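You operate a simulated robot arm through the tools that you are given. There is no shell and no other tool. Be economical: measure what you need, move in short steps, check, and stop when the job is done.

You are at the controls of a simulated two-armed robot. One attempt, no reset.

TASK
Look inside the flat yellow box and label its lid as the card says.
Fine: park the lid on the white mat to read the job card, put it back on; the label is in the drawer with the orange handle: press it on the middle of the lid, clear of the grip, till it sticks; shut the drawer. Where these are worked on the way, their far stop is far enough and under half their travel is too little: drawer with the orange handle.

The check looks at the end state, three seconds after you hand in, the way a careful person would. Anything else that was tipped, shoved, dropped, spilled or broken makes it a failure. Lids that push on must go on centred and level and be pressed home; caps that screw on are set level and turned clockwise until they are tight.

THE ROBOT
Two 7-joint arms with fingered hands on one trunk, on a base that drives. Base frame: it is fixed to the floor where the robot stands at the start and does not move with it; the origin is under the middle of the robot, x ahead of it, y to its left, z up; the surface under the hand at the start is at about z = 850. Units: mm, degrees, N and s.
The left shoulder is at the start at [72, 154, 1034], the right one opposite. With the tool pointing down near the work surface each hand reaches from about 460 to 880 mm from the robot's upright axis, wherever it stands, measured 20 degrees to its own side. Places, roughly: drawer with the orange handle [500, -200, 600]; top of the white mat [500, -200, 900]. Payload 4 kg a hand.
The TCP of each hand is the grasp point between the finger pads, 30 mm short of the fingertips. In the tool frame z runs along the fingers and y along their closing line. Largest opening 104 mm; the body of the gripper starts 35 mm behind the TCP. The gripper is a hand of 3 fingers: y runs from the thumb to the fingers, the wrist lies at [-15, -104, -178] in the tool frame, and closing takes about 1.5 s.
Orientation is told as [roll, pitch, yaw] about the base's x, y, z axes, in that order, counted from this pose: with the fingers straight down and the wrist toward the robot, the tool's x, y and z point along [0, 1, 0], [1, 0, 0] and [0, 0, -1] of the base frame.

THE INTERFACE
- The arms move only by the tool play_rows. It takes "left_deltas", "right_deltas" or both (then of equal length, played together; a hand with none holds still); each is a list of rows, each an object of numbers (a shift or turn left out is 0, a gripper value left out holds the last): "x", "y", "z": the shift along the tool's x, y, z in units of 200 mm (1.0 is 200 mm); "ax", "ay", "az": the turn, a rotation vector about the tool's x, y, z in units of 180 degrees (1.0 is 180 degrees); "jaw": the finger opening in mm, from 0 to 104. In form: [{"x": .., "y": .., "z": .., "ax": .., "ay": .., "az": .., "jaw": ..}, ...]. A call has 1 to 12 rows; each row is the pose to reach, as a shift and turn from the pose commanded when the call began, along the tool's axes at that moment. A call with a number of a shift or a turn outside -1 to 1 is refused whole. Rows are played at 5 a second. More than 50 mm and 8.6 degrees between two rows, or a gripper value outside its range, and nothing of the call is played. A pose out of reach is approached as far as the arm can. The call stops where the force on the tool passes 40 N (or 10 N more than at its start, if that is more) or the arm is blocked; 0.2 s more then pass. The fingers move at their own pace (about 153 mm/s each) and stop on an object; they squeeze with about 31 N. The grip force told is the motor's: it shows also when the fingers shut on nothing. Time passes only in rows, and 0.2 s behind the last, so rows that repeat a pose let the fingers close. The reply holds the time, the measured pose of the TCP, the force on the tool along the base axes, the opening and the grip force, in the units named above and with some noise, with the torque about the TCP (base axes, N m) and any sound that the robot's microphone picked up, and new pictures: "pictures" is both (left out), scene, wrist or none (wrist: the cameras of the hands that moved).
- Cameras (640 x 400 px; columns grow to the right, rows downward): "scene" is now at [123, -20.8, 1234.9]; the picture's right is [-0.27, -0.96, -0.00], its down [-0.78, 0.22, -0.59] and it looks along [0.57, -0.16, -0.81] (base axes); focal length 214 px, centre (320, 200). "left" rides on the left gripper at [-64, -94, -117] in its tool frame; the picture's right is [-0.72, -0.33, 0.61], its down [0.64, -0.65, 0.41] and it looks along [0.27, 0.68, 0.68] (tool axes); focal length 238 px, centre (320, 200). "right" rides on the right gripper at [64, -94, -117] in its tool frame; the picture's right is [-0.72, 0.33, -0.61], its down [-0.64, -0.65, 0.40] and it looks along [-0.27, 0.68, 0.68] (tool axes); focal length 238 px, centre (320, 200). There is no depth. A picture from a camera that has moved, and an enlarged one, comes with that camera's place and axes in the base frame and with its lens.
- lift_body(by): slides the trunk up (or, below 0, down) by that many mm; the arms and the scene camera ride with it, the base frame stays. It gives what a move gives, with no picture.
- steer(legs): drives the robot by 1 to 6 legs, each [ahead, left, turn to the left] in mm, mm and degrees, along the robot's own axes; the way and the turn of a leg run together, so that a leg with both is an arc; at most 1500 mm and 180 degrees a leg. The arms and the cameras ride along, it lands a little off, and it stops where it bumps. It gives what a move gives, and a new picture of the scene camera.
- set_grasp(shape, hand): the hand has 3 fingers and takes this shape, open, in about a second: jaw (thumb against the fingers, like two jaws); tri (thumb and two fingers); tip (a fingertip pinch); poke (one finger out to press); point (the index stretched); flat (the hand flat); cup (the hand cupped); fist (a fist). The gripper value then closes the fingers along that shape, each until it touches; the sizes above hold for jaw. It gives what a move gives, with no picture.
- aim_head(pan, tilt): turns the head with the scene camera to pan (to the left, within 86 degrees either way) and tilt (down, from -29 to 69), counted from straight ahead of the robot. It gives what a move gives, and a new picture of the scene camera.
- zoom(camera, box): a new picture of the part [left, top, right, bottom] of that camera's present view, enlarged. The clock stands still meanwhile.
- sign_off(): hands the job in; it is judged then, once.

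Go step by step. Nothing tells you exact positions but the pictures and the camera data: compare them with the known pose of the tool, close in by small moves and look again before you grip or let go. The budget is 120 turns and 260 pictures, counting those below and the enlarged ones. Unless the task says otherwise, let go and move clear before handing in, and close with one line.

The tools are called after "Emit:" by a JSON object that holds its "op" and its "data". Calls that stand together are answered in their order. play_rows: Moves the arms, as the interface text tells. Its arguments: {"type":"object","properties":{"left_deltas":{"type":"array"},"right_deltas":{"type":"array"},"pictures":{"type":"string","enum":["both","scene","wrist","none"]}},"required":[]} The other tools are called the same way: lift_body (by) slides the trunk up or down; set_grasp (shape, hand) gives the hand a shape; steer (legs) drives the base; aim_head (pan, tilt) turns the head that bears the scene camera; zoom (camera, box) takes an enlarged picture of a part of a camera's view; sign_off () hands the job in.

At the start:

```text
time: 0.0
left_tool_pos: [501.8, 88.9, 1132.0]
left_orientation: [0.2, 0.0, 0.0]
left_ft_force: [0.2, 0.1, -0.7]
left_wrist_torque: [0.01, -0.04, -0.02]
left_gripper_width: 103.6
left_finger_force: 0.2
left_shape: jaw
right_tool_pos: [500.2, -353.0, 1127.8]
right_orientation: [0.1, 0.2, 0.0]
right_ft_force: [0.9, 0.4, 0.7]
right_wrist_torque: [0.01, 0.02, -0.04]
right_gripper_width: 103.3
right_finger_force: 0.0
right_shape: jaw
trunk travel left (down, up): [-450.0, 490.0]
robot x, y, heading: [0.7, 1.6, 0.1]
head pan, tilt: [-15.5, 53.9]
```

scene: 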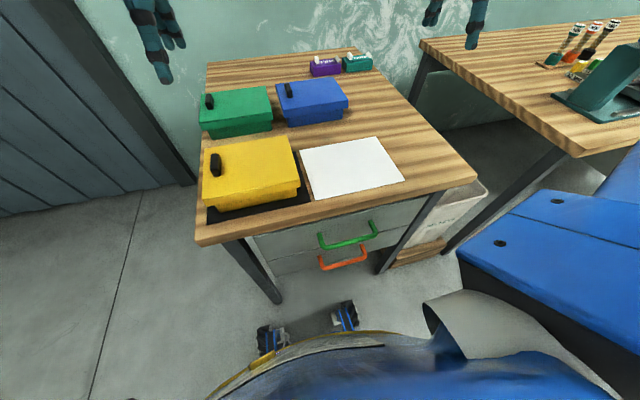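
right: 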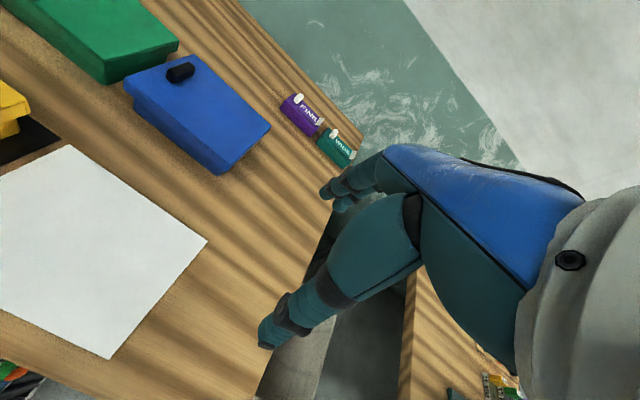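
left: 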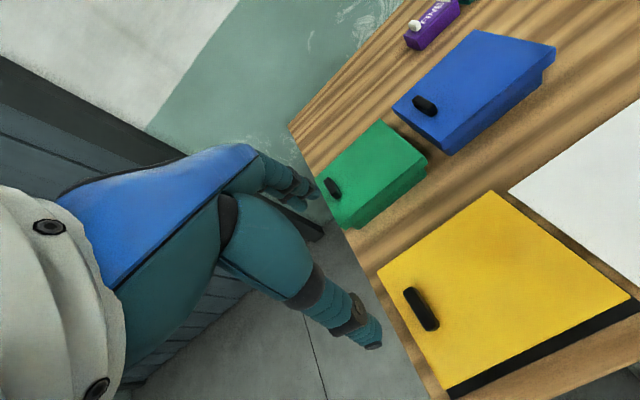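

The yellow box with its black grip stands to the left of the white mat, and the orange drawer is the lower one under the table. I'll take closer looks first.

Emit:
{"op": "zoom", "data": {"camera": "scene", "box": [190, 120, 420, 280]}}

Emit:
{"op": "zoom", "data": {"camera": "left", "box": [360, 150, 640, 400]}}

```text
2.50 times, centred on (305, 200) of scene
camera zoom: at [123.0, -20.8, 1234.9], right [-0.27, -0.96, 0.0], down [-0.78, 0.22, -0.59], along [0.57, -0.16, -0.81], focal length 536 px, centre (358, 200)
```

zoom: 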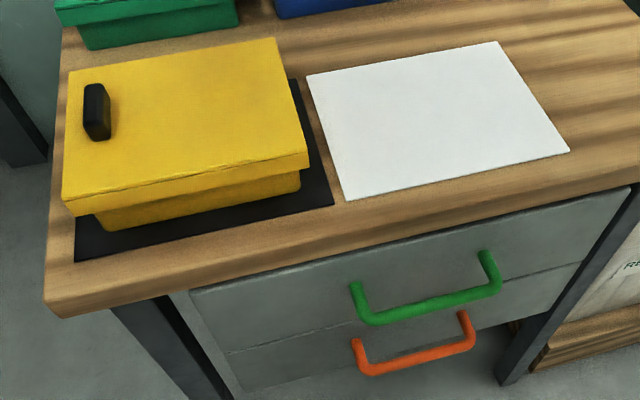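

```text
1.60 times, centred on (500, 275) of left
camera zoom: at [408.1, 24.6, 1247.9], right [-0.33, -0.72, -0.61], down [-0.65, 0.64, -0.4], along [0.68, 0.27, -0.68], focal length 381 px, centre (32, 80)
```

zoom: 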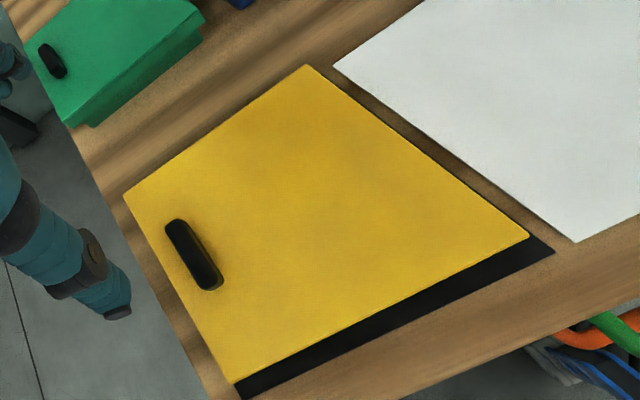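

The lid is about 142 x 181 mm, centred near [476, 33, 920]. Its grip bar runs along x near [478, 96, 935], and the white mat is centred near [478, -195, 855]. I'll turn the left hand by -90° yaw, so it closes across the bar, and bring it above the grip.

Emit:
{"op": "play_rows", "data": {"left_deltas": [{"x": 0.003, "y": -0.011, "z": 0.042, "az": 0.0455}, {"x": 0.006, "y": -0.023, "z": 0.084, "az": 0.0909}, {"x": 0.01, "y": -0.034, "z": 0.125, "az": 0.1364}, {"x": 0.013, "y": -0.045, "z": 0.167, "az": 0.1818}, {"x": 0.016, "y": -0.057, "z": 0.209, "az": 0.2273}, {"x": 0.019, "y": -0.068, "z": 0.251, "az": 0.2727}, {"x": 0.022, "y": -0.08, "z": 0.293, "az": 0.3182}, {"x": 0.025, "y": -0.091, "z": 0.335, "az": 0.3636}, {"x": 0.029, "y": -0.102, "z": 0.376, "az": 0.4091}, {"x": 0.032, "y": -0.114, "z": 0.418, "az": 0.4545}, {"x": 0.035, "y": -0.125, "z": 0.46, "az": 0.5}, {"x": 0.035, "y": -0.125, "z": 0.46, "az": 0.5, "jaw": 60}]}}

```text
time: 2.6
left_tool_pos: [474.9, 96.0, 1038.5]
left_orientation: [0.1, 0.0, -90.1]
left_ft_force: [0.5, 0.5, -0.2]
left_wrist_torque: [0.0, -0.01, 0.04]
left_gripper_width: 60.4
left_finger_force: 0.0
left_shape: jaw
right_tool_pos: [498.1, -353.6, 1129.3]
right_orientation: [-0.1, 0.1, 0.0]
right_ft_force: [-0.1, -0.3, 0.0]
right_wrist_torque: [0.01, -0.05, 0.01]
right_gripper_width: 103.4
right_finger_force: 0.1
right_shape: jaw
trunk travel left (down, up): [-450.0, 490.0]
robot x, y, heading: [2.0, 0.5, -0.2]
head pan, tilt: [-15.5, 53.9]
camera scene: at [122.8, -20.5, 1234.9], right [-0.27, -0.96, 0.0], down [-0.78, 0.22, -0.59], along [0.57, -0.16, -0.81], focal length 214 px, centre (320, 200)
camera left: at [411.6, 190.2, 1156.4], right [-0.72, 0.33, -0.61], down [0.64, 0.65, -0.4], along [0.27, -0.68, -0.68], focal length 238 px, centre (320, 200)
```

scene: 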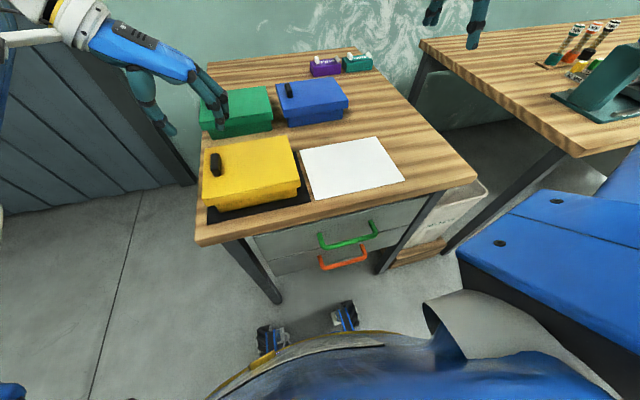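
left: 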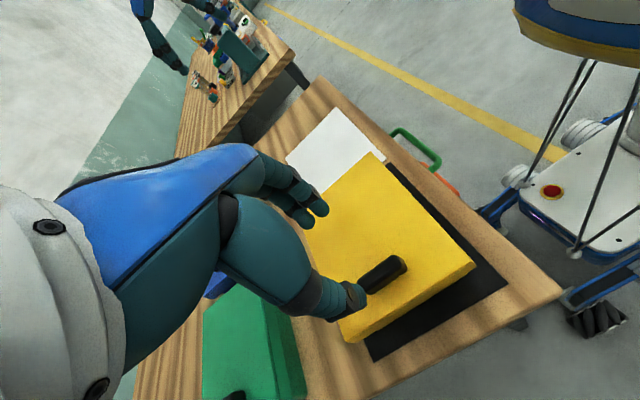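

The bar's centre is near [475, 97], almost directly under the hand. I'll lower and look again.

Emit:
{"op": "play_rows", "data": {"left_deltas": [{"z": 0.2}, {"z": 0.3}, {"z": 0.36}, {"z": 0.36}], "pictures": "wrist"}}

Emit:
{"op": "zoom", "data": {"camera": "scene", "box": [180, 80, 320, 220]}}

```text
time: 3.6
left_tool_pos: [476.8, 95.7, 967.0]
left_orientation: [0.0, 0.0, -90.0]
left_ft_force: [0.1, -0.7, 0.1]
left_wrist_torque: [0.03, -0.03, 0.0]
left_gripper_width: 60.5
left_finger_force: 0.0
left_shape: jaw
right_tool_pos: [499.1, -352.9, 1129.7]
right_orientation: [0.0, 0.0, 0.0]
right_ft_force: [0.5, 0.4, 0.3]
right_wrist_torque: [0.03, -0.04, -0.02]
right_gripper_width: 103.7
right_finger_force: 0.1
right_shape: jaw
trunk travel left (down, up): [-450.0, 490.0]
robot x, y, heading: [4.2, 2.3, -0.1]
head pan, tilt: [-15.5, 53.9]
camera left: at [411.9, 189.7, 1084.3], right [-0.72, 0.33, -0.61], down [0.64, 0.65, -0.4], along [0.27, -0.68, -0.68], focal length 238 px, centre (320, 200)
```

left: 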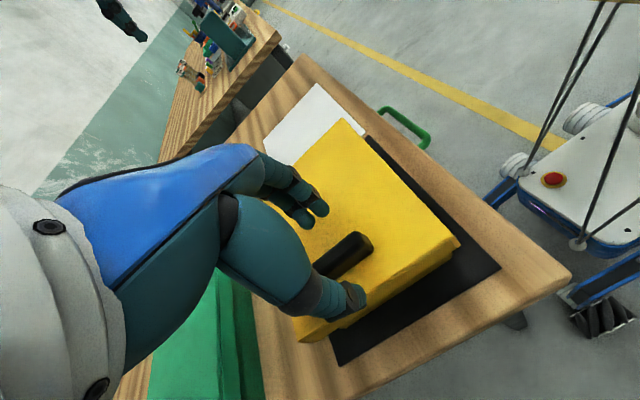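

```text
2.86 times, centred on (250, 150) of scene
camera zoom: at [123.1, -20.5, 1234.9], right [-0.27, -0.96, 0.0], down [-0.78, 0.22, -0.59], along [0.57, -0.16, -0.81], focal length 613 px, centre (520, 343)
```

zoom: 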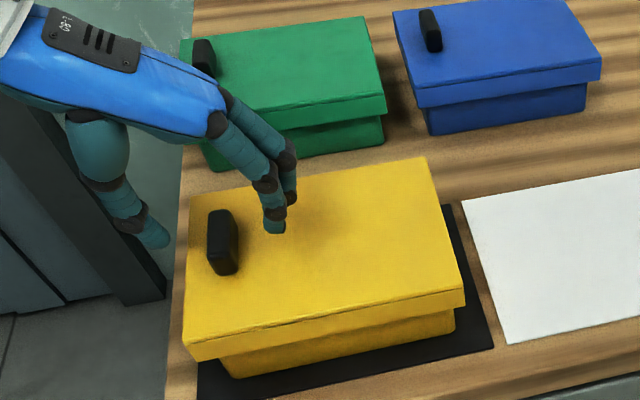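

Fingers straddle the bar correctly. I'll narrow the opening, look, and descend to just above the lid.

Emit:
{"op": "play_rows", "data": {"left_deltas": [{"jaw": 38}, {"jaw": 38, "z": 0.03}, {"z": 0.055}, {"z": 0.055}], "pictures": "wrist"}}

Emit:
{"op": "zoom", "data": {"camera": "scene", "box": [190, 110, 290, 210]}}

```text
time: 4.6
left_tool_pos: [474.4, 95.5, 955.4]
left_orientation: [-0.1, 0.0, -90.0]
left_ft_force: [-0.4, -0.1, 0.5]
left_wrist_torque: [0.0, -0.01, 0.01]
left_gripper_width: 38.5
left_finger_force: 0.2
left_shape: jaw
right_tool_pos: [497.4, -353.4, 1129.0]
right_orientation: [0.0, 0.0, 0.0]
right_ft_force: [0.0, 0.5, -0.2]
right_wrist_torque: [-0.02, -0.01, 0.0]
right_gripper_width: 103.7
right_finger_force: 0.0
right_shape: jaw
trunk travel left (down, up): [-450.0, 490.0]
robot x, y, heading: [3.7, 1.1, 0.0]
head pan, tilt: [-15.5, 53.9]
camera left: at [411.9, 189.6, 1073.4], right [-0.72, 0.33, -0.61], down [0.64, 0.65, -0.4], along [0.27, -0.68, -0.68], focal length 238 px, centre (320, 200)
```

left: 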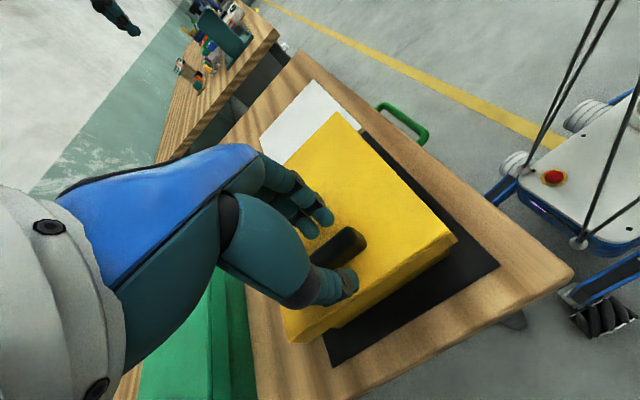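

```text
4.00 times, centred on (240, 160) of scene
camera zoom: at [123.0, -20.5, 1234.9], right [-0.27, -0.96, 0.0], down [-0.78, 0.22, -0.59], along [0.57, -0.16, -0.81], focal length 858 px, centre (640, 360)
```

zoom: 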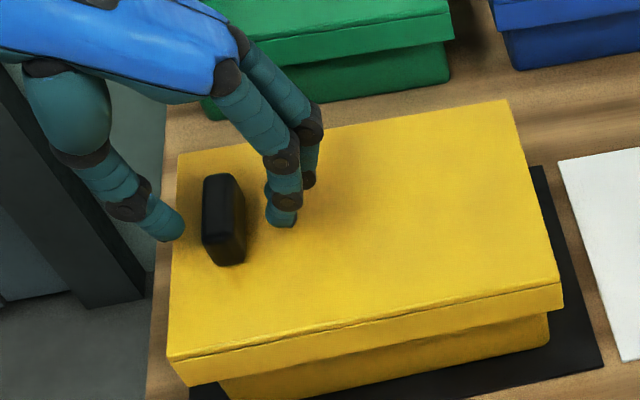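

The fingers are beside the bar, close to the lid. I'll close on it.

Emit:
{"op": "play_rows", "data": {"left_deltas": [{"x": 0.01, "jaw": 10}, {"x": 0.01, "jaw": 0}, {"x": 0.01, "jaw": 0}, {"x": 0.01, "jaw": 0}, {"x": 0.01, "jaw": 0}], "pictures": "wrist"}}

Emit:
{"op": "zoom", "data": {"camera": "scene", "box": [190, 110, 290, 210]}}

```text
time: 5.8
left_tool_pos: [478.2, 95.6, 957.1]
left_orientation: [0.0, 0.0, -90.1]
left_ft_force: [0.1, 0.3, 0.7]
left_wrist_torque: [0.01, -0.05, -0.01]
left_gripper_width: 11.0
left_finger_force: 31.1
left_shape: jaw
right_tool_pos: [498.3, -351.6, 1129.3]
right_orientation: [-0.1, 0.0, 0.0]
right_ft_force: [0.4, -0.3, 0.5]
right_wrist_torque: [-0.01, -0.01, 0.0]
right_gripper_width: 103.7
right_finger_force: 0.1
right_shape: jaw
trunk travel left (down, up): [-450.0, 490.0]
robot x, y, heading: [-0.1, -3.0, 0.1]
head pan, tilt: [-15.5, 53.9]
camera left: at [414.0, 189.8, 1073.6], right [-0.72, 0.33, -0.61], down [0.64, 0.65, -0.4], along [0.27, -0.68, -0.68], focal length 238 px, centre (320, 200)
```

left: 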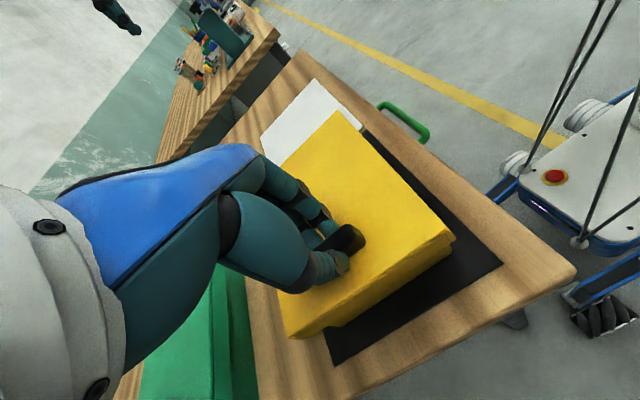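

```text
4.00 times, centred on (240, 160) of scene
camera zoom: at [123.0, -20.4, 1234.9], right [-0.27, -0.96, 0.0], down [-0.78, 0.22, -0.59], along [0.57, -0.16, -0.81], focal length 858 px, centre (640, 360)
```

zoom: 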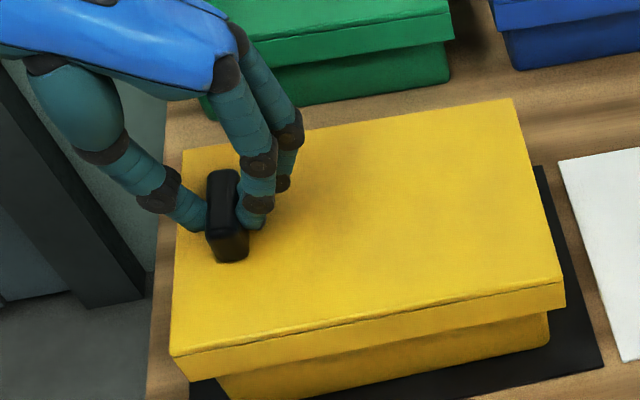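

The bar is gripped. I'll lift slowly and watch for tilt.

Emit:
{"op": "play_rows", "data": {"left_deltas": [{"z": -0.02}, {"z": -0.05}, {"z": -0.1}, {"z": -0.15}, {"z": -0.15}]}}

```text
time: 7.0
left_tool_pos: [478.1, 96.8, 986.8]
left_orientation: [0.0, 0.1, -90.0]
left_ft_force: [0.5, 0.5, -0.5]
left_wrist_torque: [0.03, -0.01, -0.03]
left_gripper_width: 11.2
left_finger_force: 31.6
left_shape: jaw
right_tool_pos: [498.1, -352.7, 1129.1]
right_orientation: [0.1, 0.0, 0.0]
right_ft_force: [-0.7, -0.8, -0.1]
right_wrist_torque: [0.0, -0.03, 0.01]
right_gripper_width: 103.5
right_finger_force: 0.2
right_shape: jaw
trunk travel left (down, up): [-450.0, 490.0]
robot x, y, heading: [-0.8, -1.4, -0.0]
head pan, tilt: [-15.5, 53.9]
camera scene: at [123.2, -20.5, 1234.9], right [-0.27, -0.96, 0.0], down [-0.78, 0.22, -0.59], along [0.57, -0.16, -0.81], focal length 214 px, centre (320, 200)
camera left: at [414.1, 190.2, 1103.6], right [-0.72, 0.33, -0.61], down [0.64, 0.65, -0.4], along [0.27, -0.68, -0.68], focal length 238 px, centre (320, 200)
```

scene: 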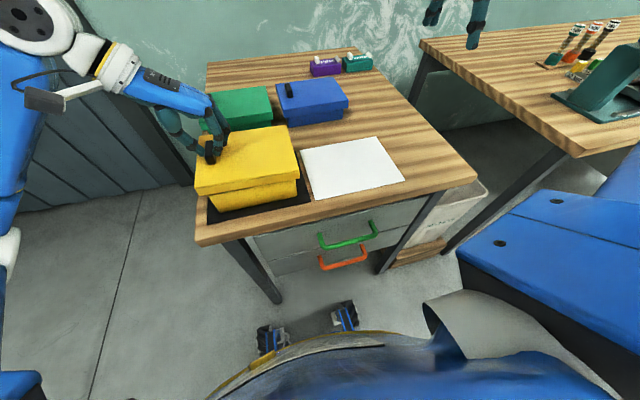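
left: 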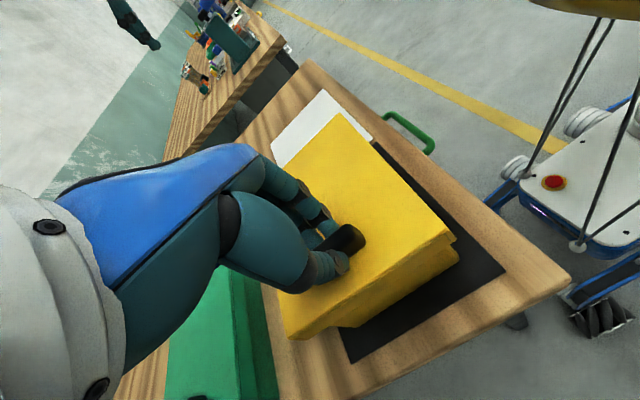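

The hand rose 30 mm. I'll check how level the lid hangs.

Emit:
{"op": "zoom", "data": {"camera": "scene", "box": [180, 110, 320, 230]}}

Emit:
{"op": "zoom", "data": {"camera": "left", "box": [260, 80, 520, 380]}}

```text
3.33 times, centred on (250, 170) of scene
camera zoom: at [123.2, -20.5, 1234.9], right [-0.27, -0.96, 0.0], down [-0.78, 0.22, -0.59], along [0.57, -0.16, -0.81], focal length 715 px, centre (553, 300)
```

zoom: 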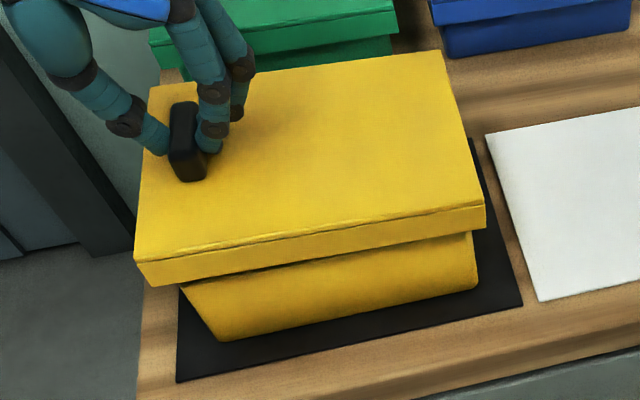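

```text
1.33 times, centred on (390, 230) of left
camera zoom: at [414.1, 190.2, 1103.6], right [-0.72, 0.33, -0.61], down [0.64, 0.65, -0.4], along [0.27, -0.68, -0.68], focal length 318 px, centre (227, 160)
```

zoom: 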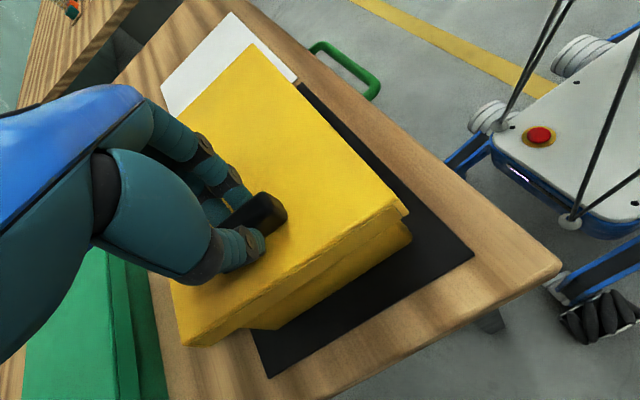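

The lid has come free with only a slight sag, and the box stayed put. I'll carry it up and right over the mat.

Emit:
{"op": "play_rows", "data": {"left_deltas": [{"z": -0.1}, {"z": -0.2}, {"z": -0.2, "y": 0.06}, {"z": -0.2, "y": 0.16}, {"z": -0.2, "y": 0.28}, {"z": -0.2, "y": 0.4}, {"z": -0.2, "y": 0.52}, {"z": -0.2, "y": 0.64}, {"z": -0.2, "y": 0.76}, {"z": -0.2, "y": 0.86}, {"z": -0.2, "y": 0.92}, {"z": -0.2, "y": 0.95}], "pictures": "scene"}}

```text
time: 9.6
left_tool_pos: [477.2, -93.6, 1027.4]
left_orientation: [0.0, 0.1, -90.0]
left_ft_force: [-1.0, -0.1, -1.1]
left_wrist_torque: [0.04, -0.02, -0.03]
left_gripper_width: 11.1
left_finger_force: 31.1
left_shape: jaw
right_tool_pos: [498.0, -353.4, 1130.1]
right_orientation: [0.1, 0.0, 0.0]
right_ft_force: [0.0, -0.2, -0.2]
right_wrist_torque: [-0.04, 0.03, 0.0]
right_gripper_width: 103.3
right_finger_force: 0.1
right_shape: jaw
trunk travel left (down, up): [-450.0, 490.0]
robot x, y, heading: [0.6, -0.4, -0.1]
head pan, tilt: [-15.5, 53.9]
camera scene: at [123.3, -21.8, 1234.8], right [-0.27, -0.96, 0.0], down [-0.78, 0.22, -0.59], along [0.57, -0.16, -0.81], focal length 214 px, centre (320, 200)
```

scene: 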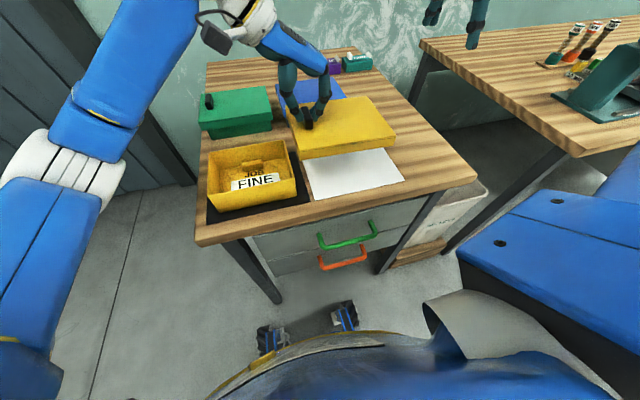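

The card shows inside the box. I'll read it while finishing the move over the mat.

Emit:
{"op": "zoom", "data": {"camera": "scene", "box": [200, 130, 310, 215]}}

Emit:
{"op": "play_rows", "data": {"left_deltas": [{"y": 0.06, "z": 0.05}, {"y": 0.13, "z": 0.12}, {"y": 0.18, "z": 0.2}, {"y": 0.193, "z": 0.28}, {"y": 0.193, "z": 0.28}], "pictures": "both"}}

Emit:
{"op": "zoom", "data": {"camera": "scene", "box": [270, 80, 420, 210]}}

```text
4.71 times, centred on (255, 172) of scene
camera zoom: at [123.3, -21.8, 1234.8], right [-0.27, -0.96, 0.0], down [-0.78, 0.22, -0.59], along [0.57, -0.16, -0.81], focal length 1009 px, centre (626, 329)
```

zoom: 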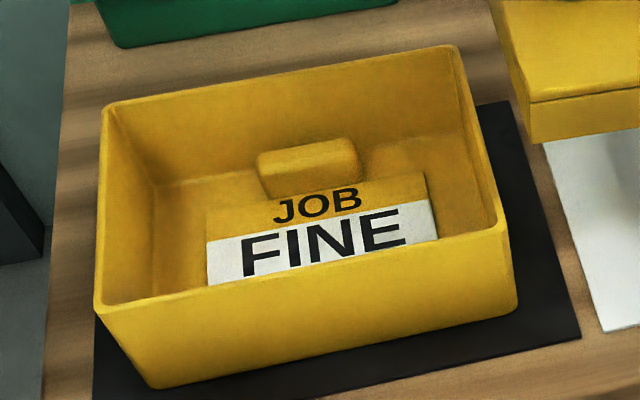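

```text
time: 10.8
left_tool_pos: [478.4, -132.7, 970.3]
left_orientation: [0.0, 0.2, -90.0]
left_ft_force: [-0.3, 0.3, -0.9]
left_wrist_torque: [0.04, -0.01, 0.05]
left_gripper_width: 11.3
left_finger_force: 31.6
left_shape: jaw
right_tool_pos: [497.9, -354.9, 1129.4]
right_orientation: [0.1, 0.0, 0.0]
right_ft_force: [-1.0, -0.2, 0.7]
right_wrist_torque: [-0.01, -0.02, 0.02]
right_gripper_width: 103.5
right_finger_force: 0.1
right_shape: jaw
trunk travel left (down, up): [-450.0, 490.0]
robot x, y, heading: [-0.7, 0.2, -0.2]
head pan, tilt: [-15.5, 53.9]
camera scene: at [123.1, -21.8, 1234.9], right [-0.27, -0.96, 0.0], down [-0.78, 0.22, -0.59], along [0.57, -0.16, -0.81], focal length 214 px, centre (320, 200)
camera left: at [414.1, -39.1, 1086.7], right [-0.72, 0.33, -0.61], down [0.64, 0.65, -0.4], along [0.27, -0.68, -0.68], focal length 238 px, centre (320, 200)
```

scene: 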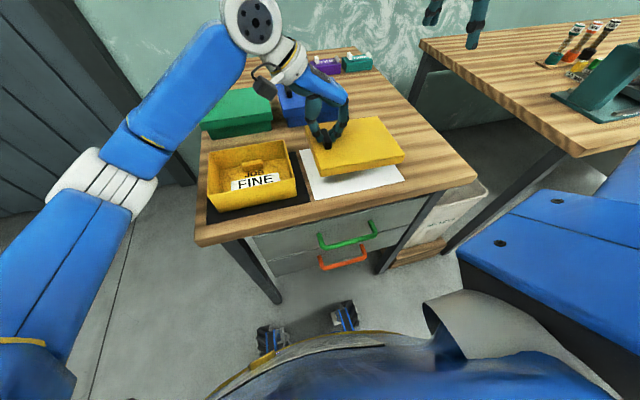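
left: 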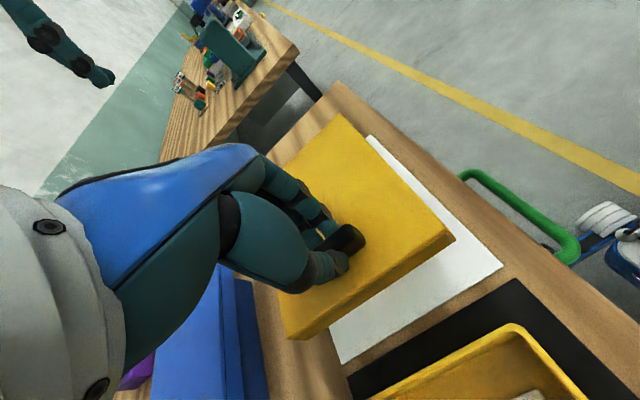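

```text
3.08 times, centred on (345, 145) of scene
camera zoom: at [123.1, -21.8, 1234.9], right [-0.27, -0.96, 0.0], down [-0.78, 0.22, -0.59], along [0.57, -0.16, -0.81], focal length 660 px, centre (243, 369)
```

zoom: 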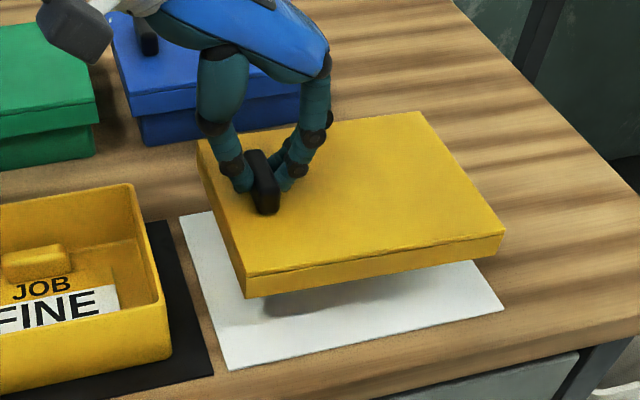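

The card says JOB FINE, matching the "Fine" instructions. The lid is centred over the mat, so I'll shift it 4 mm ahead and lower it most of the way.

Emit:
{"op": "play_rows", "data": {"left_deltas": [{"x": 0.02, "z": 0.08}, {"x": 0.02, "z": 0.16}, {"x": 0.02, "z": 0.22}, {"x": 0.02, "z": 0.22}], "pictures": "none"}}

Emit:
{"op": "zoom", "data": {"camera": "scene", "box": [270, 90, 420, 220]}}

```text
time: 11.8
left_tool_pos: [482.5, -133.2, 926.3]
left_orientation: [0.1, -0.1, -89.9]
left_ft_force: [0.5, 0.2, -0.5]
left_wrist_torque: [0.04, 0.02, -0.01]
left_gripper_width: 11.2
left_finger_force: 31.2
left_shape: jaw
right_tool_pos: [498.5, -353.7, 1128.8]
right_orientation: [0.1, 0.0, 0.0]
right_ft_force: [1.0, -0.4, -0.1]
right_wrist_torque: [0.0, 0.0, -0.01]
right_gripper_width: 104.0
right_finger_force: 0.0
right_shape: jaw
trunk travel left (down, up): [-450.0, 490.0]
robot x, y, heading: [-1.7, -1.7, 0.0]
head pan, tilt: [-15.5, 53.9]
```

```text
3.08 times, centred on (345, 155) of scene
camera zoom: at [123.3, -21.8, 1234.8], right [-0.27, -0.96, 0.0], down [-0.78, 0.22, -0.59], along [0.57, -0.16, -0.81], focal length 660 px, centre (243, 338)
```

zoom: 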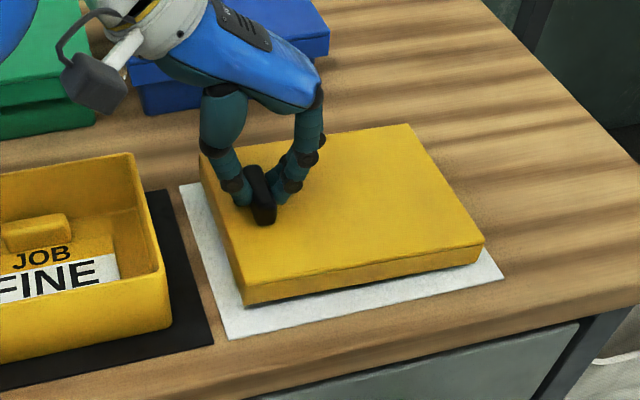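

The right rim is about at the mat. I'll lower in small steps and watch the force.

Emit:
{"op": "play_rows", "data": {"left_deltas": [{"z": 0.01}, {"z": 0.02}, {"z": 0.03}, {"z": 0.03}], "pictures": "none"}}

Emit:
{"op": "zoom", "data": {"camera": "scene", "box": [290, 110, 410, 210]}}

```text
time: 12.8
left_tool_pos: [482.3, -133.8, 920.2]
left_orientation: [0.0, 0.0, -90.0]
left_ft_force: [-0.1, -0.2, 0.2]
left_wrist_torque: [0.01, 0.01, 0.0]
left_gripper_width: 11.1
left_finger_force: 31.1
left_shape: jaw
right_tool_pos: [498.3, -353.5, 1128.2]
right_orientation: [0.1, 0.0, 0.0]
right_ft_force: [0.4, 0.3, 0.0]
right_wrist_torque: [0.03, -0.01, -0.02]
right_gripper_width: 103.3
right_finger_force: 0.0
right_shape: jaw
trunk travel left (down, up): [-450.0, 490.0]
robot x, y, heading: [2.3, 1.4, -0.1]
head pan, tilt: [-15.5, 53.9]
```

```text
4.00 times, centred on (350, 160) of scene
camera zoom: at [123.3, -21.8, 1234.8], right [-0.27, -0.96, 0.0], down [-0.78, 0.22, -0.59], along [0.57, -0.16, -0.81], focal length 858 px, centre (200, 360)
```

zoom: 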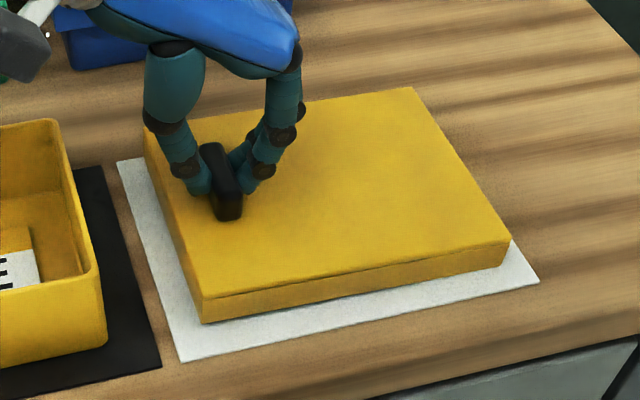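

Emit:
{"op": "play_rows", "data": {"left_deltas": [{"z": 0.01}, {"z": 0.02}, {"z": 0.02}], "pictures": "wrist"}}

```text
time: 13.6
left_tool_pos: [481.0, -133.8, 917.9]
left_orientation: [0.0, 0.1, -90.0]
left_ft_force: [0.6, -0.2, -0.2]
left_wrist_torque: [-0.03, -0.01, 0.01]
left_gripper_width: 11.3
left_finger_force: 30.9
left_shape: jaw
right_tool_pos: [498.6, -353.3, 1129.7]
right_orientation: [0.0, -0.1, -0.1]
right_ft_force: [0.1, 0.4, 0.2]
right_wrist_torque: [-0.02, 0.01, 0.03]
right_gripper_width: 103.6
right_finger_force: 0.0
right_shape: jaw
trunk travel left (down, up): [-450.0, 490.0]
robot x, y, heading: [2.9, 3.8, -0.1]
head pan, tilt: [-15.5, 53.9]
camera left: at [417.6, -39.0, 1033.5], right [-0.72, 0.33, -0.61], down [0.64, 0.65, -0.4], along [0.27, -0.68, -0.68], focal length 238 px, centre (320, 200)
```

left: 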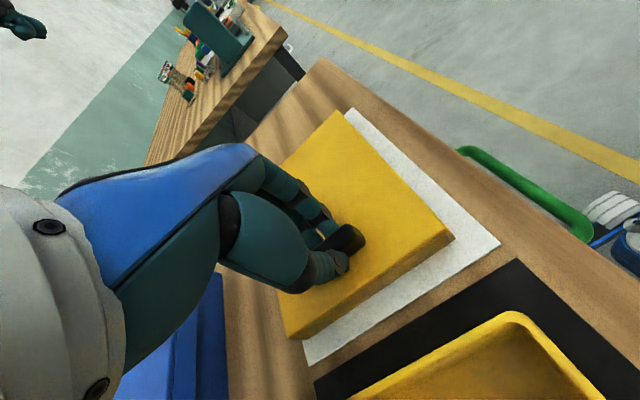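

Emit:
{"op": "play_rows", "data": {"left_deltas": [{"z": 0.01}, {"z": 0.02}, {"z": 0.02}], "pictures": "none"}}

Emit:
{"op": "zoom", "data": {"camera": "scene", "box": [290, 110, 410, 210]}}

```text
time: 14.4
left_tool_pos: [481.9, -133.8, 913.5]
left_orientation: [0.1, -0.2, -90.0]
left_ft_force: [4.0, -0.5, 17.0]
left_wrist_torque: [-0.06, -0.07, 0.02]
left_gripper_width: 11.7
left_finger_force: 31.0
left_shape: jaw
right_tool_pos: [495.1, -353.3, 1130.8]
right_orientation: [0.0, 0.0, 0.1]
right_ft_force: [-0.3, 1.5, -0.1]
right_wrist_torque: [-0.01, -0.02, -0.01]
right_gripper_width: 103.6
right_finger_force: 0.1
right_shape: jaw
trunk travel left (down, up): [-450.0, 490.0]
robot x, y, heading: [0.5, 1.0, 0.2]
head pan, tilt: [-15.5, 53.9]
```

```text
4.00 times, centred on (350, 160) of scene
camera zoom: at [121.4, -21.0, 1235.4], right [-0.27, -0.96, 0.0], down [-0.78, 0.22, -0.59], along [0.57, -0.16, -0.81], focal length 858 px, centre (200, 360)
```

zoom: 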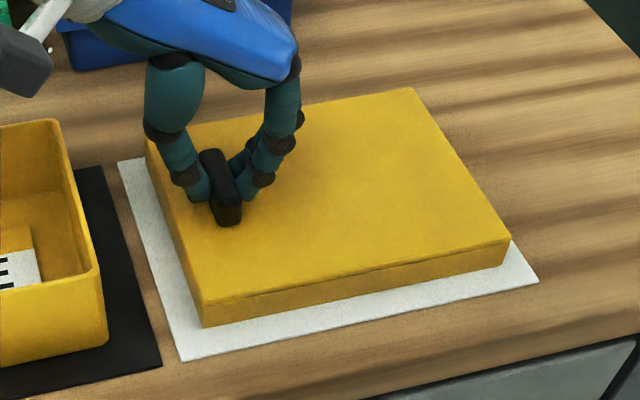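

It is seated on the mat. I'll ease off and release the bar.

Emit:
{"op": "play_rows", "data": {"left_deltas": [{"z": -0.01}, {"z": -0.01, "jaw": 38}, {"z": -0.01, "jaw": 38}, {"z": -0.01, "jaw": 38}, {"z": -0.06, "jaw": 38}, {"z": -0.15, "jaw": 38}, {"z": -0.25, "jaw": 38}, {"z": -0.25, "jaw": 38}]}}

Emit:
{"op": "zoom", "data": {"camera": "scene", "box": [290, 110, 410, 210]}}

Emit:
{"op": "zoom", "data": {"camera": "scene", "box": [200, 130, 310, 215]}}

```text
time: 16.2
left_tool_pos: [482.1, -131.8, 962.4]
left_orientation: [0.0, 0.0, -90.0]
left_ft_force: [0.1, -0.8, -0.3]
left_wrist_torque: [-0.03, -0.01, -0.01]
left_gripper_width: 37.8
left_finger_force: 0.1
left_shape: jaw
right_tool_pos: [498.0, -352.7, 1129.3]
right_orientation: [0.0, 0.1, 0.0]
right_ft_force: [0.0, -0.1, 0.4]
right_wrist_torque: [-0.01, 0.04, -0.01]
right_gripper_width: 103.4
right_finger_force: 0.0
right_shape: jaw
trunk travel left (down, up): [-450.0, 490.0]
robot x, y, heading: [-3.5, -2.5, 0.0]
head pan, tilt: [-15.5, 53.9]
camera scene: at [123.4, -21.7, 1234.8], right [-0.27, -0.96, 0.0], down [-0.78, 0.22, -0.59], along [0.57, -0.16, -0.81], focal length 214 px, centre (320, 200)
camera left: at [418.1, -39.2, 1079.8], right [-0.72, 0.33, -0.61], down [0.64, 0.65, -0.4], along [0.27, -0.68, -0.68], focal length 238 px, centre (320, 200)
```

scene: 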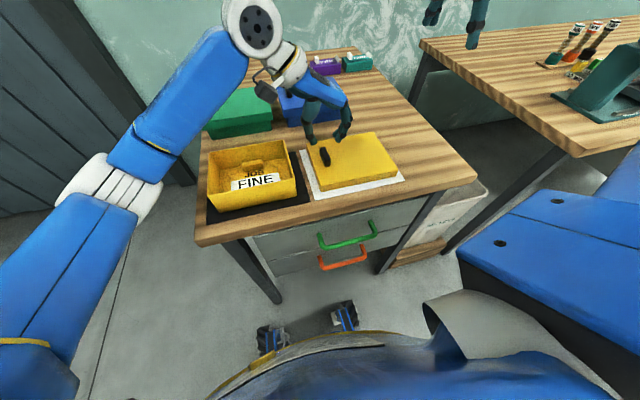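
left: 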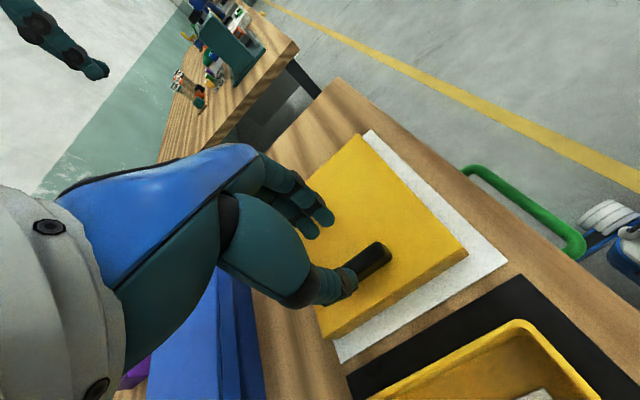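

```text
4.00 times, centred on (350, 160) of scene
camera zoom: at [123.4, -21.7, 1234.8], right [-0.27, -0.96, 0.0], down [-0.78, 0.22, -0.59], along [0.57, -0.16, -0.81], focal length 858 px, centre (200, 360)
```

zoom: 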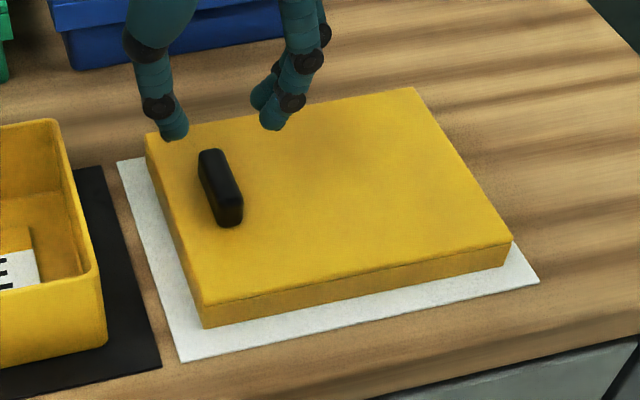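

```text
4.71 times, centred on (255, 172) of scene
camera zoom: at [123.4, -21.7, 1234.8], right [-0.27, -0.96, 0.0], down [-0.78, 0.22, -0.59], along [0.57, -0.16, -0.81], focal length 1009 px, centre (626, 329)
```

zoom: 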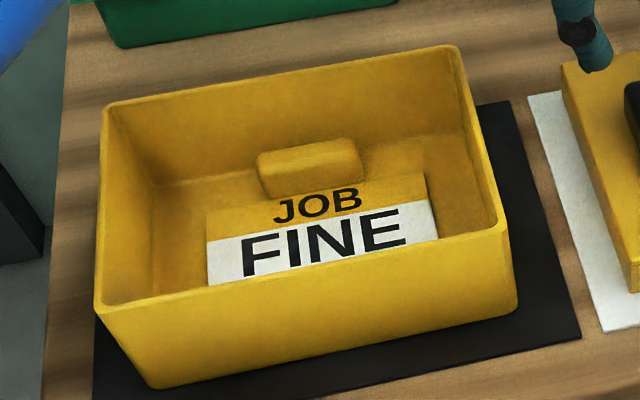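

The lid rests fully on the mat and the card reads "JOB FINE". I'll re-grip the bar at the same pose and lift it again.

Emit:
{"op": "play_rows", "data": {"left_deltas": [{"z": 0.12}, {"z": 0.22}, {"z": 0.25}, {"z": 0.25, "jaw": 10}, {"z": 0.25, "jaw": 0}, {"z": 0.25, "jaw": 0}, {"z": 0.25, "jaw": 0}, {"z": 0.25, "jaw": 0}, {"z": 0.2}, {"z": 0.1}, {"z": 0.0}, {"z": 0.0}], "pictures": "wrist"}}

Emit:
{"op": "zoom", "data": {"camera": "scene", "box": [270, 80, 420, 210]}}

```text
time: 18.8
left_tool_pos: [482.5, -133.4, 962.5]
left_orientation: [-0.1, 0.0, -90.0]
left_ft_force: [-0.8, 0.5, -1.9]
left_wrist_torque: [0.02, 0.0, 0.03]
left_gripper_width: 10.5
left_finger_force: 30.9
left_shape: jaw
right_tool_pos: [498.9, -354.0, 1128.5]
right_orientation: [0.0, 0.0, -0.1]
right_ft_force: [0.5, -0.1, 0.0]
right_wrist_torque: [0.01, -0.02, -0.05]
right_gripper_width: 103.8
right_finger_force: 0.1
right_shape: jaw
trunk travel left (down, up): [-450.0, 490.0]
robot x, y, heading: [-0.1, 0.5, 0.0]
head pan, tilt: [-15.5, 53.9]
camera left: at [418.2, -39.4, 1079.9], right [-0.72, 0.33, -0.61], down [0.64, 0.65, -0.4], along [0.27, -0.68, -0.68], focal length 238 px, centre (320, 200)
```

left: 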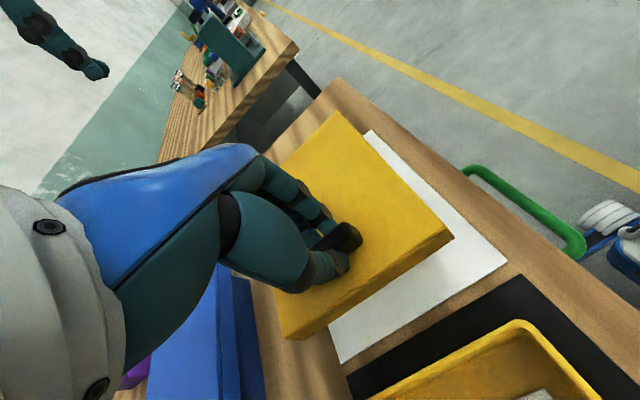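

```text
3.08 times, centred on (345, 145) of scene
camera zoom: at [123.5, -21.8, 1234.8], right [-0.27, -0.96, 0.0], down [-0.78, 0.22, -0.59], along [0.57, -0.16, -0.81], focal length 660 px, centre (243, 369)
```

zoom: 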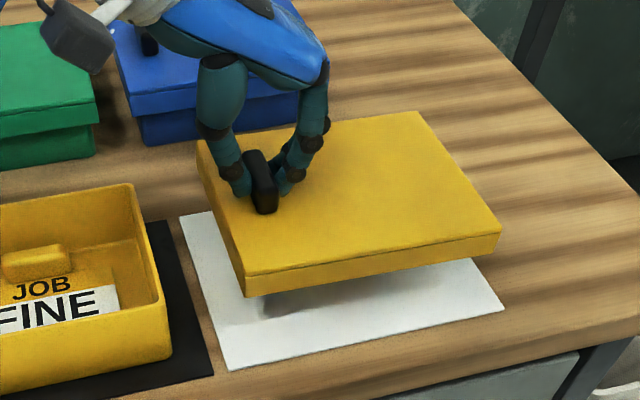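

The lid is lifted with about 1° of sag. I'll carry it back over the box.

Emit:
{"op": "play_rows", "data": {"left_deltas": [{"z": -0.12}, {"z": -0.25}, {"z": -0.25, "y": -0.06, "x": -0.01}, {"z": -0.25, "y": -0.16, "x": -0.025}, {"z": -0.25, "y": -0.28, "x": -0.025}, {"z": -0.25, "y": -0.4, "x": -0.025}, {"z": -0.25, "y": -0.52, "x": -0.025}, {"z": -0.25, "y": -0.64, "x": -0.025}, {"z": -0.25, "y": -0.76, "x": -0.025}, {"z": -0.25, "y": -0.86, "x": -0.025}, {"z": -0.25, "y": -0.95, "x": -0.025}, {"z": -0.25, "y": -1.0, "x": -0.025}], "pictures": "none"}}

Emit:
{"op": "play_rows", "data": {"left_deltas": [{"y": -0.06}, {"y": -0.11}, {"y": -0.138}, {"y": -0.138, "z": 0.12}, {"y": -0.138, "z": 0.2}, {"y": -0.138, "z": 0.2}], "pictures": "both"}}

Emit:
{"op": "zoom", "data": {"camera": "scene", "box": [180, 110, 320, 230]}}

```text
time: 21.4
left_tool_pos: [476.8, 68.4, 1013.0]
left_orientation: [0.1, -0.1, -90.0]
left_ft_force: [0.0, -0.1, -0.2]
left_wrist_torque: [0.04, 0.01, 0.0]
left_gripper_width: 10.5
left_finger_force: 30.7
left_shape: jaw
right_tool_pos: [498.3, -352.4, 1129.3]
right_orientation: [0.1, 0.0, 0.0]
right_ft_force: [0.4, 0.3, 0.8]
right_wrist_torque: [0.01, -0.01, 0.01]
right_gripper_width: 103.6
right_finger_force: 0.1
right_shape: jaw
trunk travel left (down, up): [-450.0, 490.0]
robot x, y, heading: [-1.5, -1.9, -0.1]
head pan, tilt: [-15.5, 53.9]
```

```text
time: 22.8
left_tool_pos: [476.9, 94.6, 973.6]
left_orientation: [-0.1, 0.1, -90.0]
left_ft_force: [-0.1, 0.1, -1.0]
left_wrist_torque: [0.04, -0.03, 0.01]
left_gripper_width: 10.5
left_finger_force: 31.2
left_shape: jaw
right_tool_pos: [498.7, -352.1, 1129.2]
right_orientation: [0.0, 0.0, 0.0]
right_ft_force: [-0.5, 0.2, 0.3]
right_wrist_torque: [0.01, -0.02, 0.02]
right_gripper_width: 103.5
right_finger_force: 0.1
right_shape: jaw
trunk travel left (down, up): [-450.0, 490.0]
robot x, y, heading: [-1.2, -0.9, -0.2]
head pan, tilt: [-15.5, 53.9]
camera scene: at [123.0, -20.6, 1234.9], right [-0.27, -0.96, 0.0], down [-0.78, 0.22, -0.59], along [0.57, -0.16, -0.81], focal length 214 px, centre (320, 200)
camera left: at [412.6, 188.7, 1090.0], right [-0.72, 0.33, -0.61], down [0.64, 0.65, -0.4], along [0.27, -0.68, -0.68], focal length 238 px, centre (320, 200)
```

scene: 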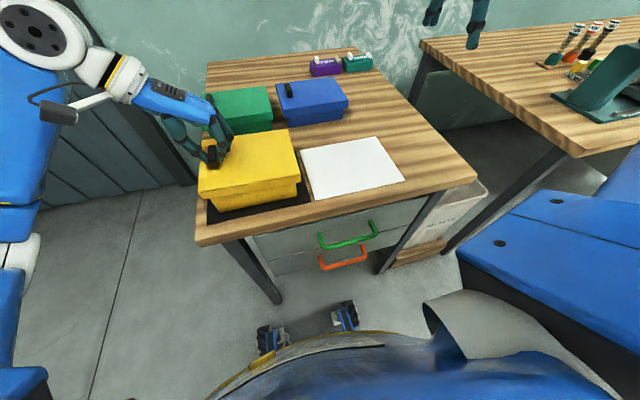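
left: 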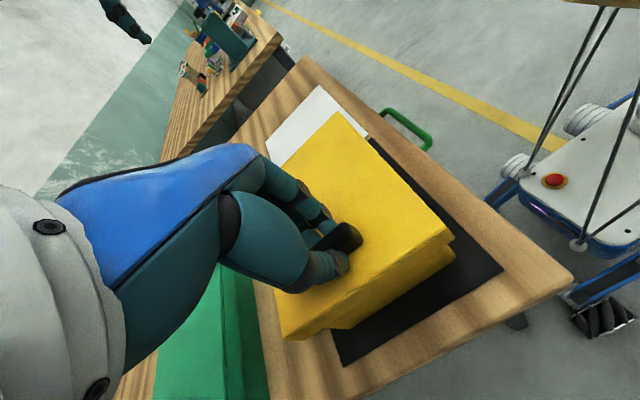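

```text
3.33 times, centred on (250, 170) of scene
camera zoom: at [123.0, -20.6, 1234.9], right [-0.27, -0.96, 0.0], down [-0.78, 0.22, -0.59], along [0.57, -0.16, -0.81], focal length 715 px, centre (553, 300)
```

zoom: 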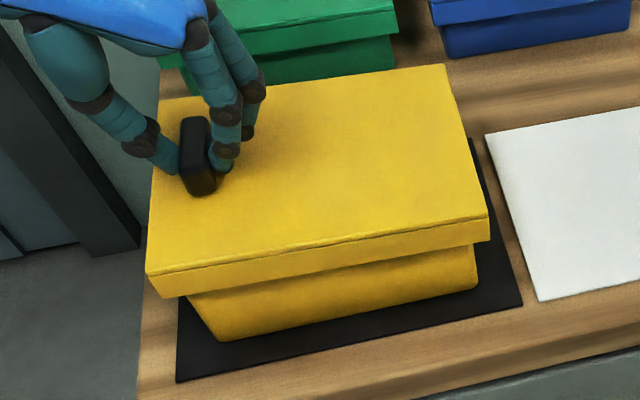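

The lid is right above the box. I'll level the small sag with a -1.2° turn and lower it to check alignment near the rim.

Emit:
{"op": "play_rows", "data": {"left_deltas": [{"z": 0.02, "ax": -0.004}, {"z": 0.04, "ax": -0.007}, {"z": 0.05, "ax": -0.007}, {"z": 0.05, "ax": -0.007}], "pictures": "none"}}

Emit:
{"op": "zoom", "data": {"camera": "scene", "box": [190, 110, 310, 220]}}

Emit:
{"op": "zoom", "data": {"camera": "left", "box": [260, 200, 500, 380]}}

```text
time: 23.8
left_tool_pos: [476.9, 94.7, 963.2]
left_orientation: [-0.1, -1.2, -90.1]
left_ft_force: [0.4, -0.4, -0.5]
left_wrist_torque: [0.05, 0.01, 0.01]
left_gripper_width: 10.3
left_finger_force: 30.8
left_shape: jaw
right_tool_pos: [500.4, -352.2, 1128.6]
right_orientation: [0.0, 0.0, 0.0]
right_ft_force: [-0.5, 1.0, 0.3]
right_wrist_torque: [-0.02, -0.01, 0.0]
right_gripper_width: 103.6
right_finger_force: 0.0
right_shape: jaw
trunk travel left (down, up): [-450.0, 490.0]
robot x, y, heading: [1.3, -1.3, 0.0]
head pan, tilt: [-15.5, 53.9]
```

```text
3.64 times, centred on (250, 165) of scene
camera zoom: at [123.1, -20.5, 1234.9], right [-0.27, -0.96, 0.0], down [-0.78, 0.22, -0.59], along [0.57, -0.16, -0.81], focal length 780 px, centre (574, 327)
```

zoom: 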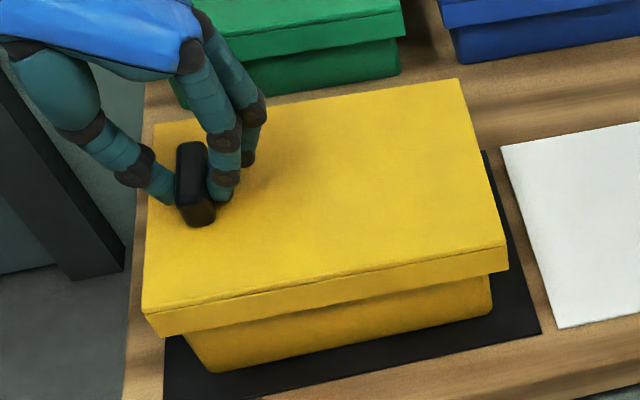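

```text
2.22 times, centred on (380, 290) of left
camera zoom: at [412.9, 191.4, 1077.3], right [-0.72, 0.31, -0.62], down [0.64, 0.64, -0.42], along [0.27, -0.7, -0.66], focal length 530 px, centre (187, 0)
```

zoom: 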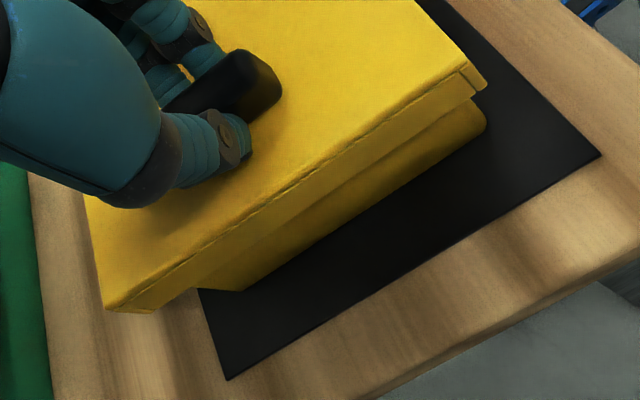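

Compared with the original view, the lid is aligned within a millimetre or two. I'll lower it with small steps until contact.

Emit:
{"op": "play_rows", "data": {"left_deltas": [{"z": 0.01}, {"z": 0.02}, {"z": 0.025}, {"z": 0.03}, {"z": 0.03}], "pictures": "none"}}

Emit:
{"op": "zoom", "data": {"camera": "scene", "box": [190, 110, 310, 220]}}

```text
time: 25.0
left_tool_pos: [477.0, 94.7, 956.9]
left_orientation: [0.1, -1.2, -90.0]
left_ft_force: [-0.2, -0.1, -0.5]
left_wrist_torque: [0.04, -0.01, -0.03]
left_gripper_width: 10.1
left_finger_force: 30.4
left_shape: jaw
right_tool_pos: [497.8, -352.6, 1129.4]
right_orientation: [0.0, 0.0, 0.0]
right_ft_force: [0.1, 1.3, 0.4]
right_wrist_torque: [0.0, -0.02, -0.02]
right_gripper_width: 103.6
right_finger_force: 0.1
right_shape: jaw
trunk travel left (down, up): [-450.0, 490.0]
robot x, y, heading: [-0.6, -2.2, -0.1]
head pan, tilt: [-15.5, 53.9]
```

```text
3.64 times, centred on (250, 165) of scene
camera zoom: at [123.1, -20.5, 1234.9], right [-0.27, -0.96, 0.0], down [-0.78, 0.22, -0.59], along [0.57, -0.16, -0.81], focal length 780 px, centre (574, 327)
```

zoom: 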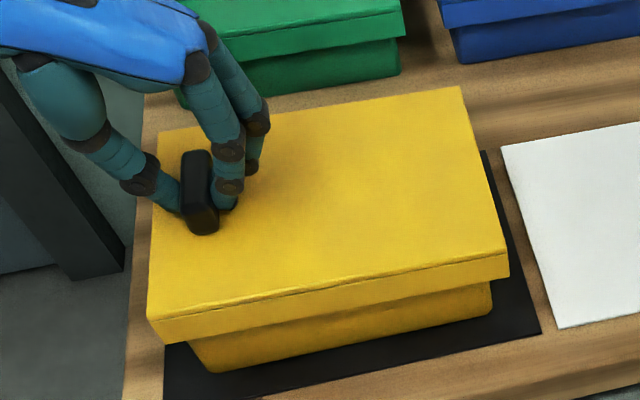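

Emit:
{"op": "play_rows", "data": {"left_deltas": [{"z": 0.01}, {"z": 0.015}, {"z": 0.02}, {"z": 0.02}], "pictures": "none"}}

Emit:
{"op": "zoom", "data": {"camera": "scene", "box": [190, 110, 310, 220]}}

```text
time: 26.0
left_tool_pos: [477.2, 95.2, 951.9]
left_orientation: [0.0, -1.2, -90.0]
left_ft_force: [-0.2, -0.9, -0.7]
left_wrist_torque: [-0.01, 0.03, -0.02]
left_gripper_width: 10.5
left_finger_force: 31.4
left_shape: jaw
right_tool_pos: [498.8, -352.2, 1128.4]
right_orientation: [-0.1, 0.0, 0.0]
right_ft_force: [0.6, -0.4, 0.1]
right_wrist_torque: [0.01, 0.01, 0.0]
right_gripper_width: 103.5
right_finger_force: 0.2
right_shape: jaw
trunk travel left (down, up): [-450.0, 490.0]
robot x, y, heading: [1.5, -2.2, 0.0]
head pan, tilt: [-15.5, 53.9]
```

```text
3.64 times, centred on (250, 165) of scene
camera zoom: at [123.1, -20.5, 1234.9], right [-0.27, -0.96, 0.0], down [-0.78, 0.22, -0.59], along [0.57, -0.16, -0.81], focal length 780 px, centre (574, 327)
```

zoom: 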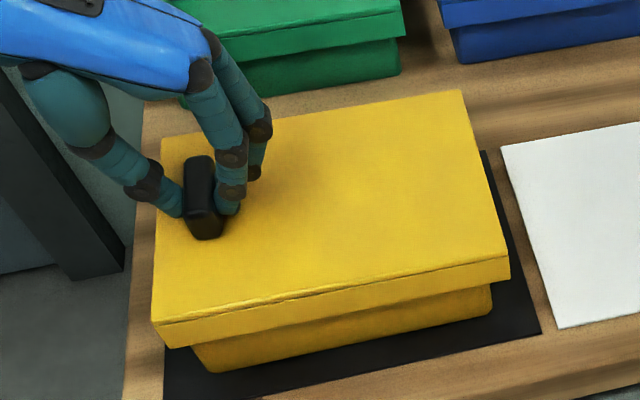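

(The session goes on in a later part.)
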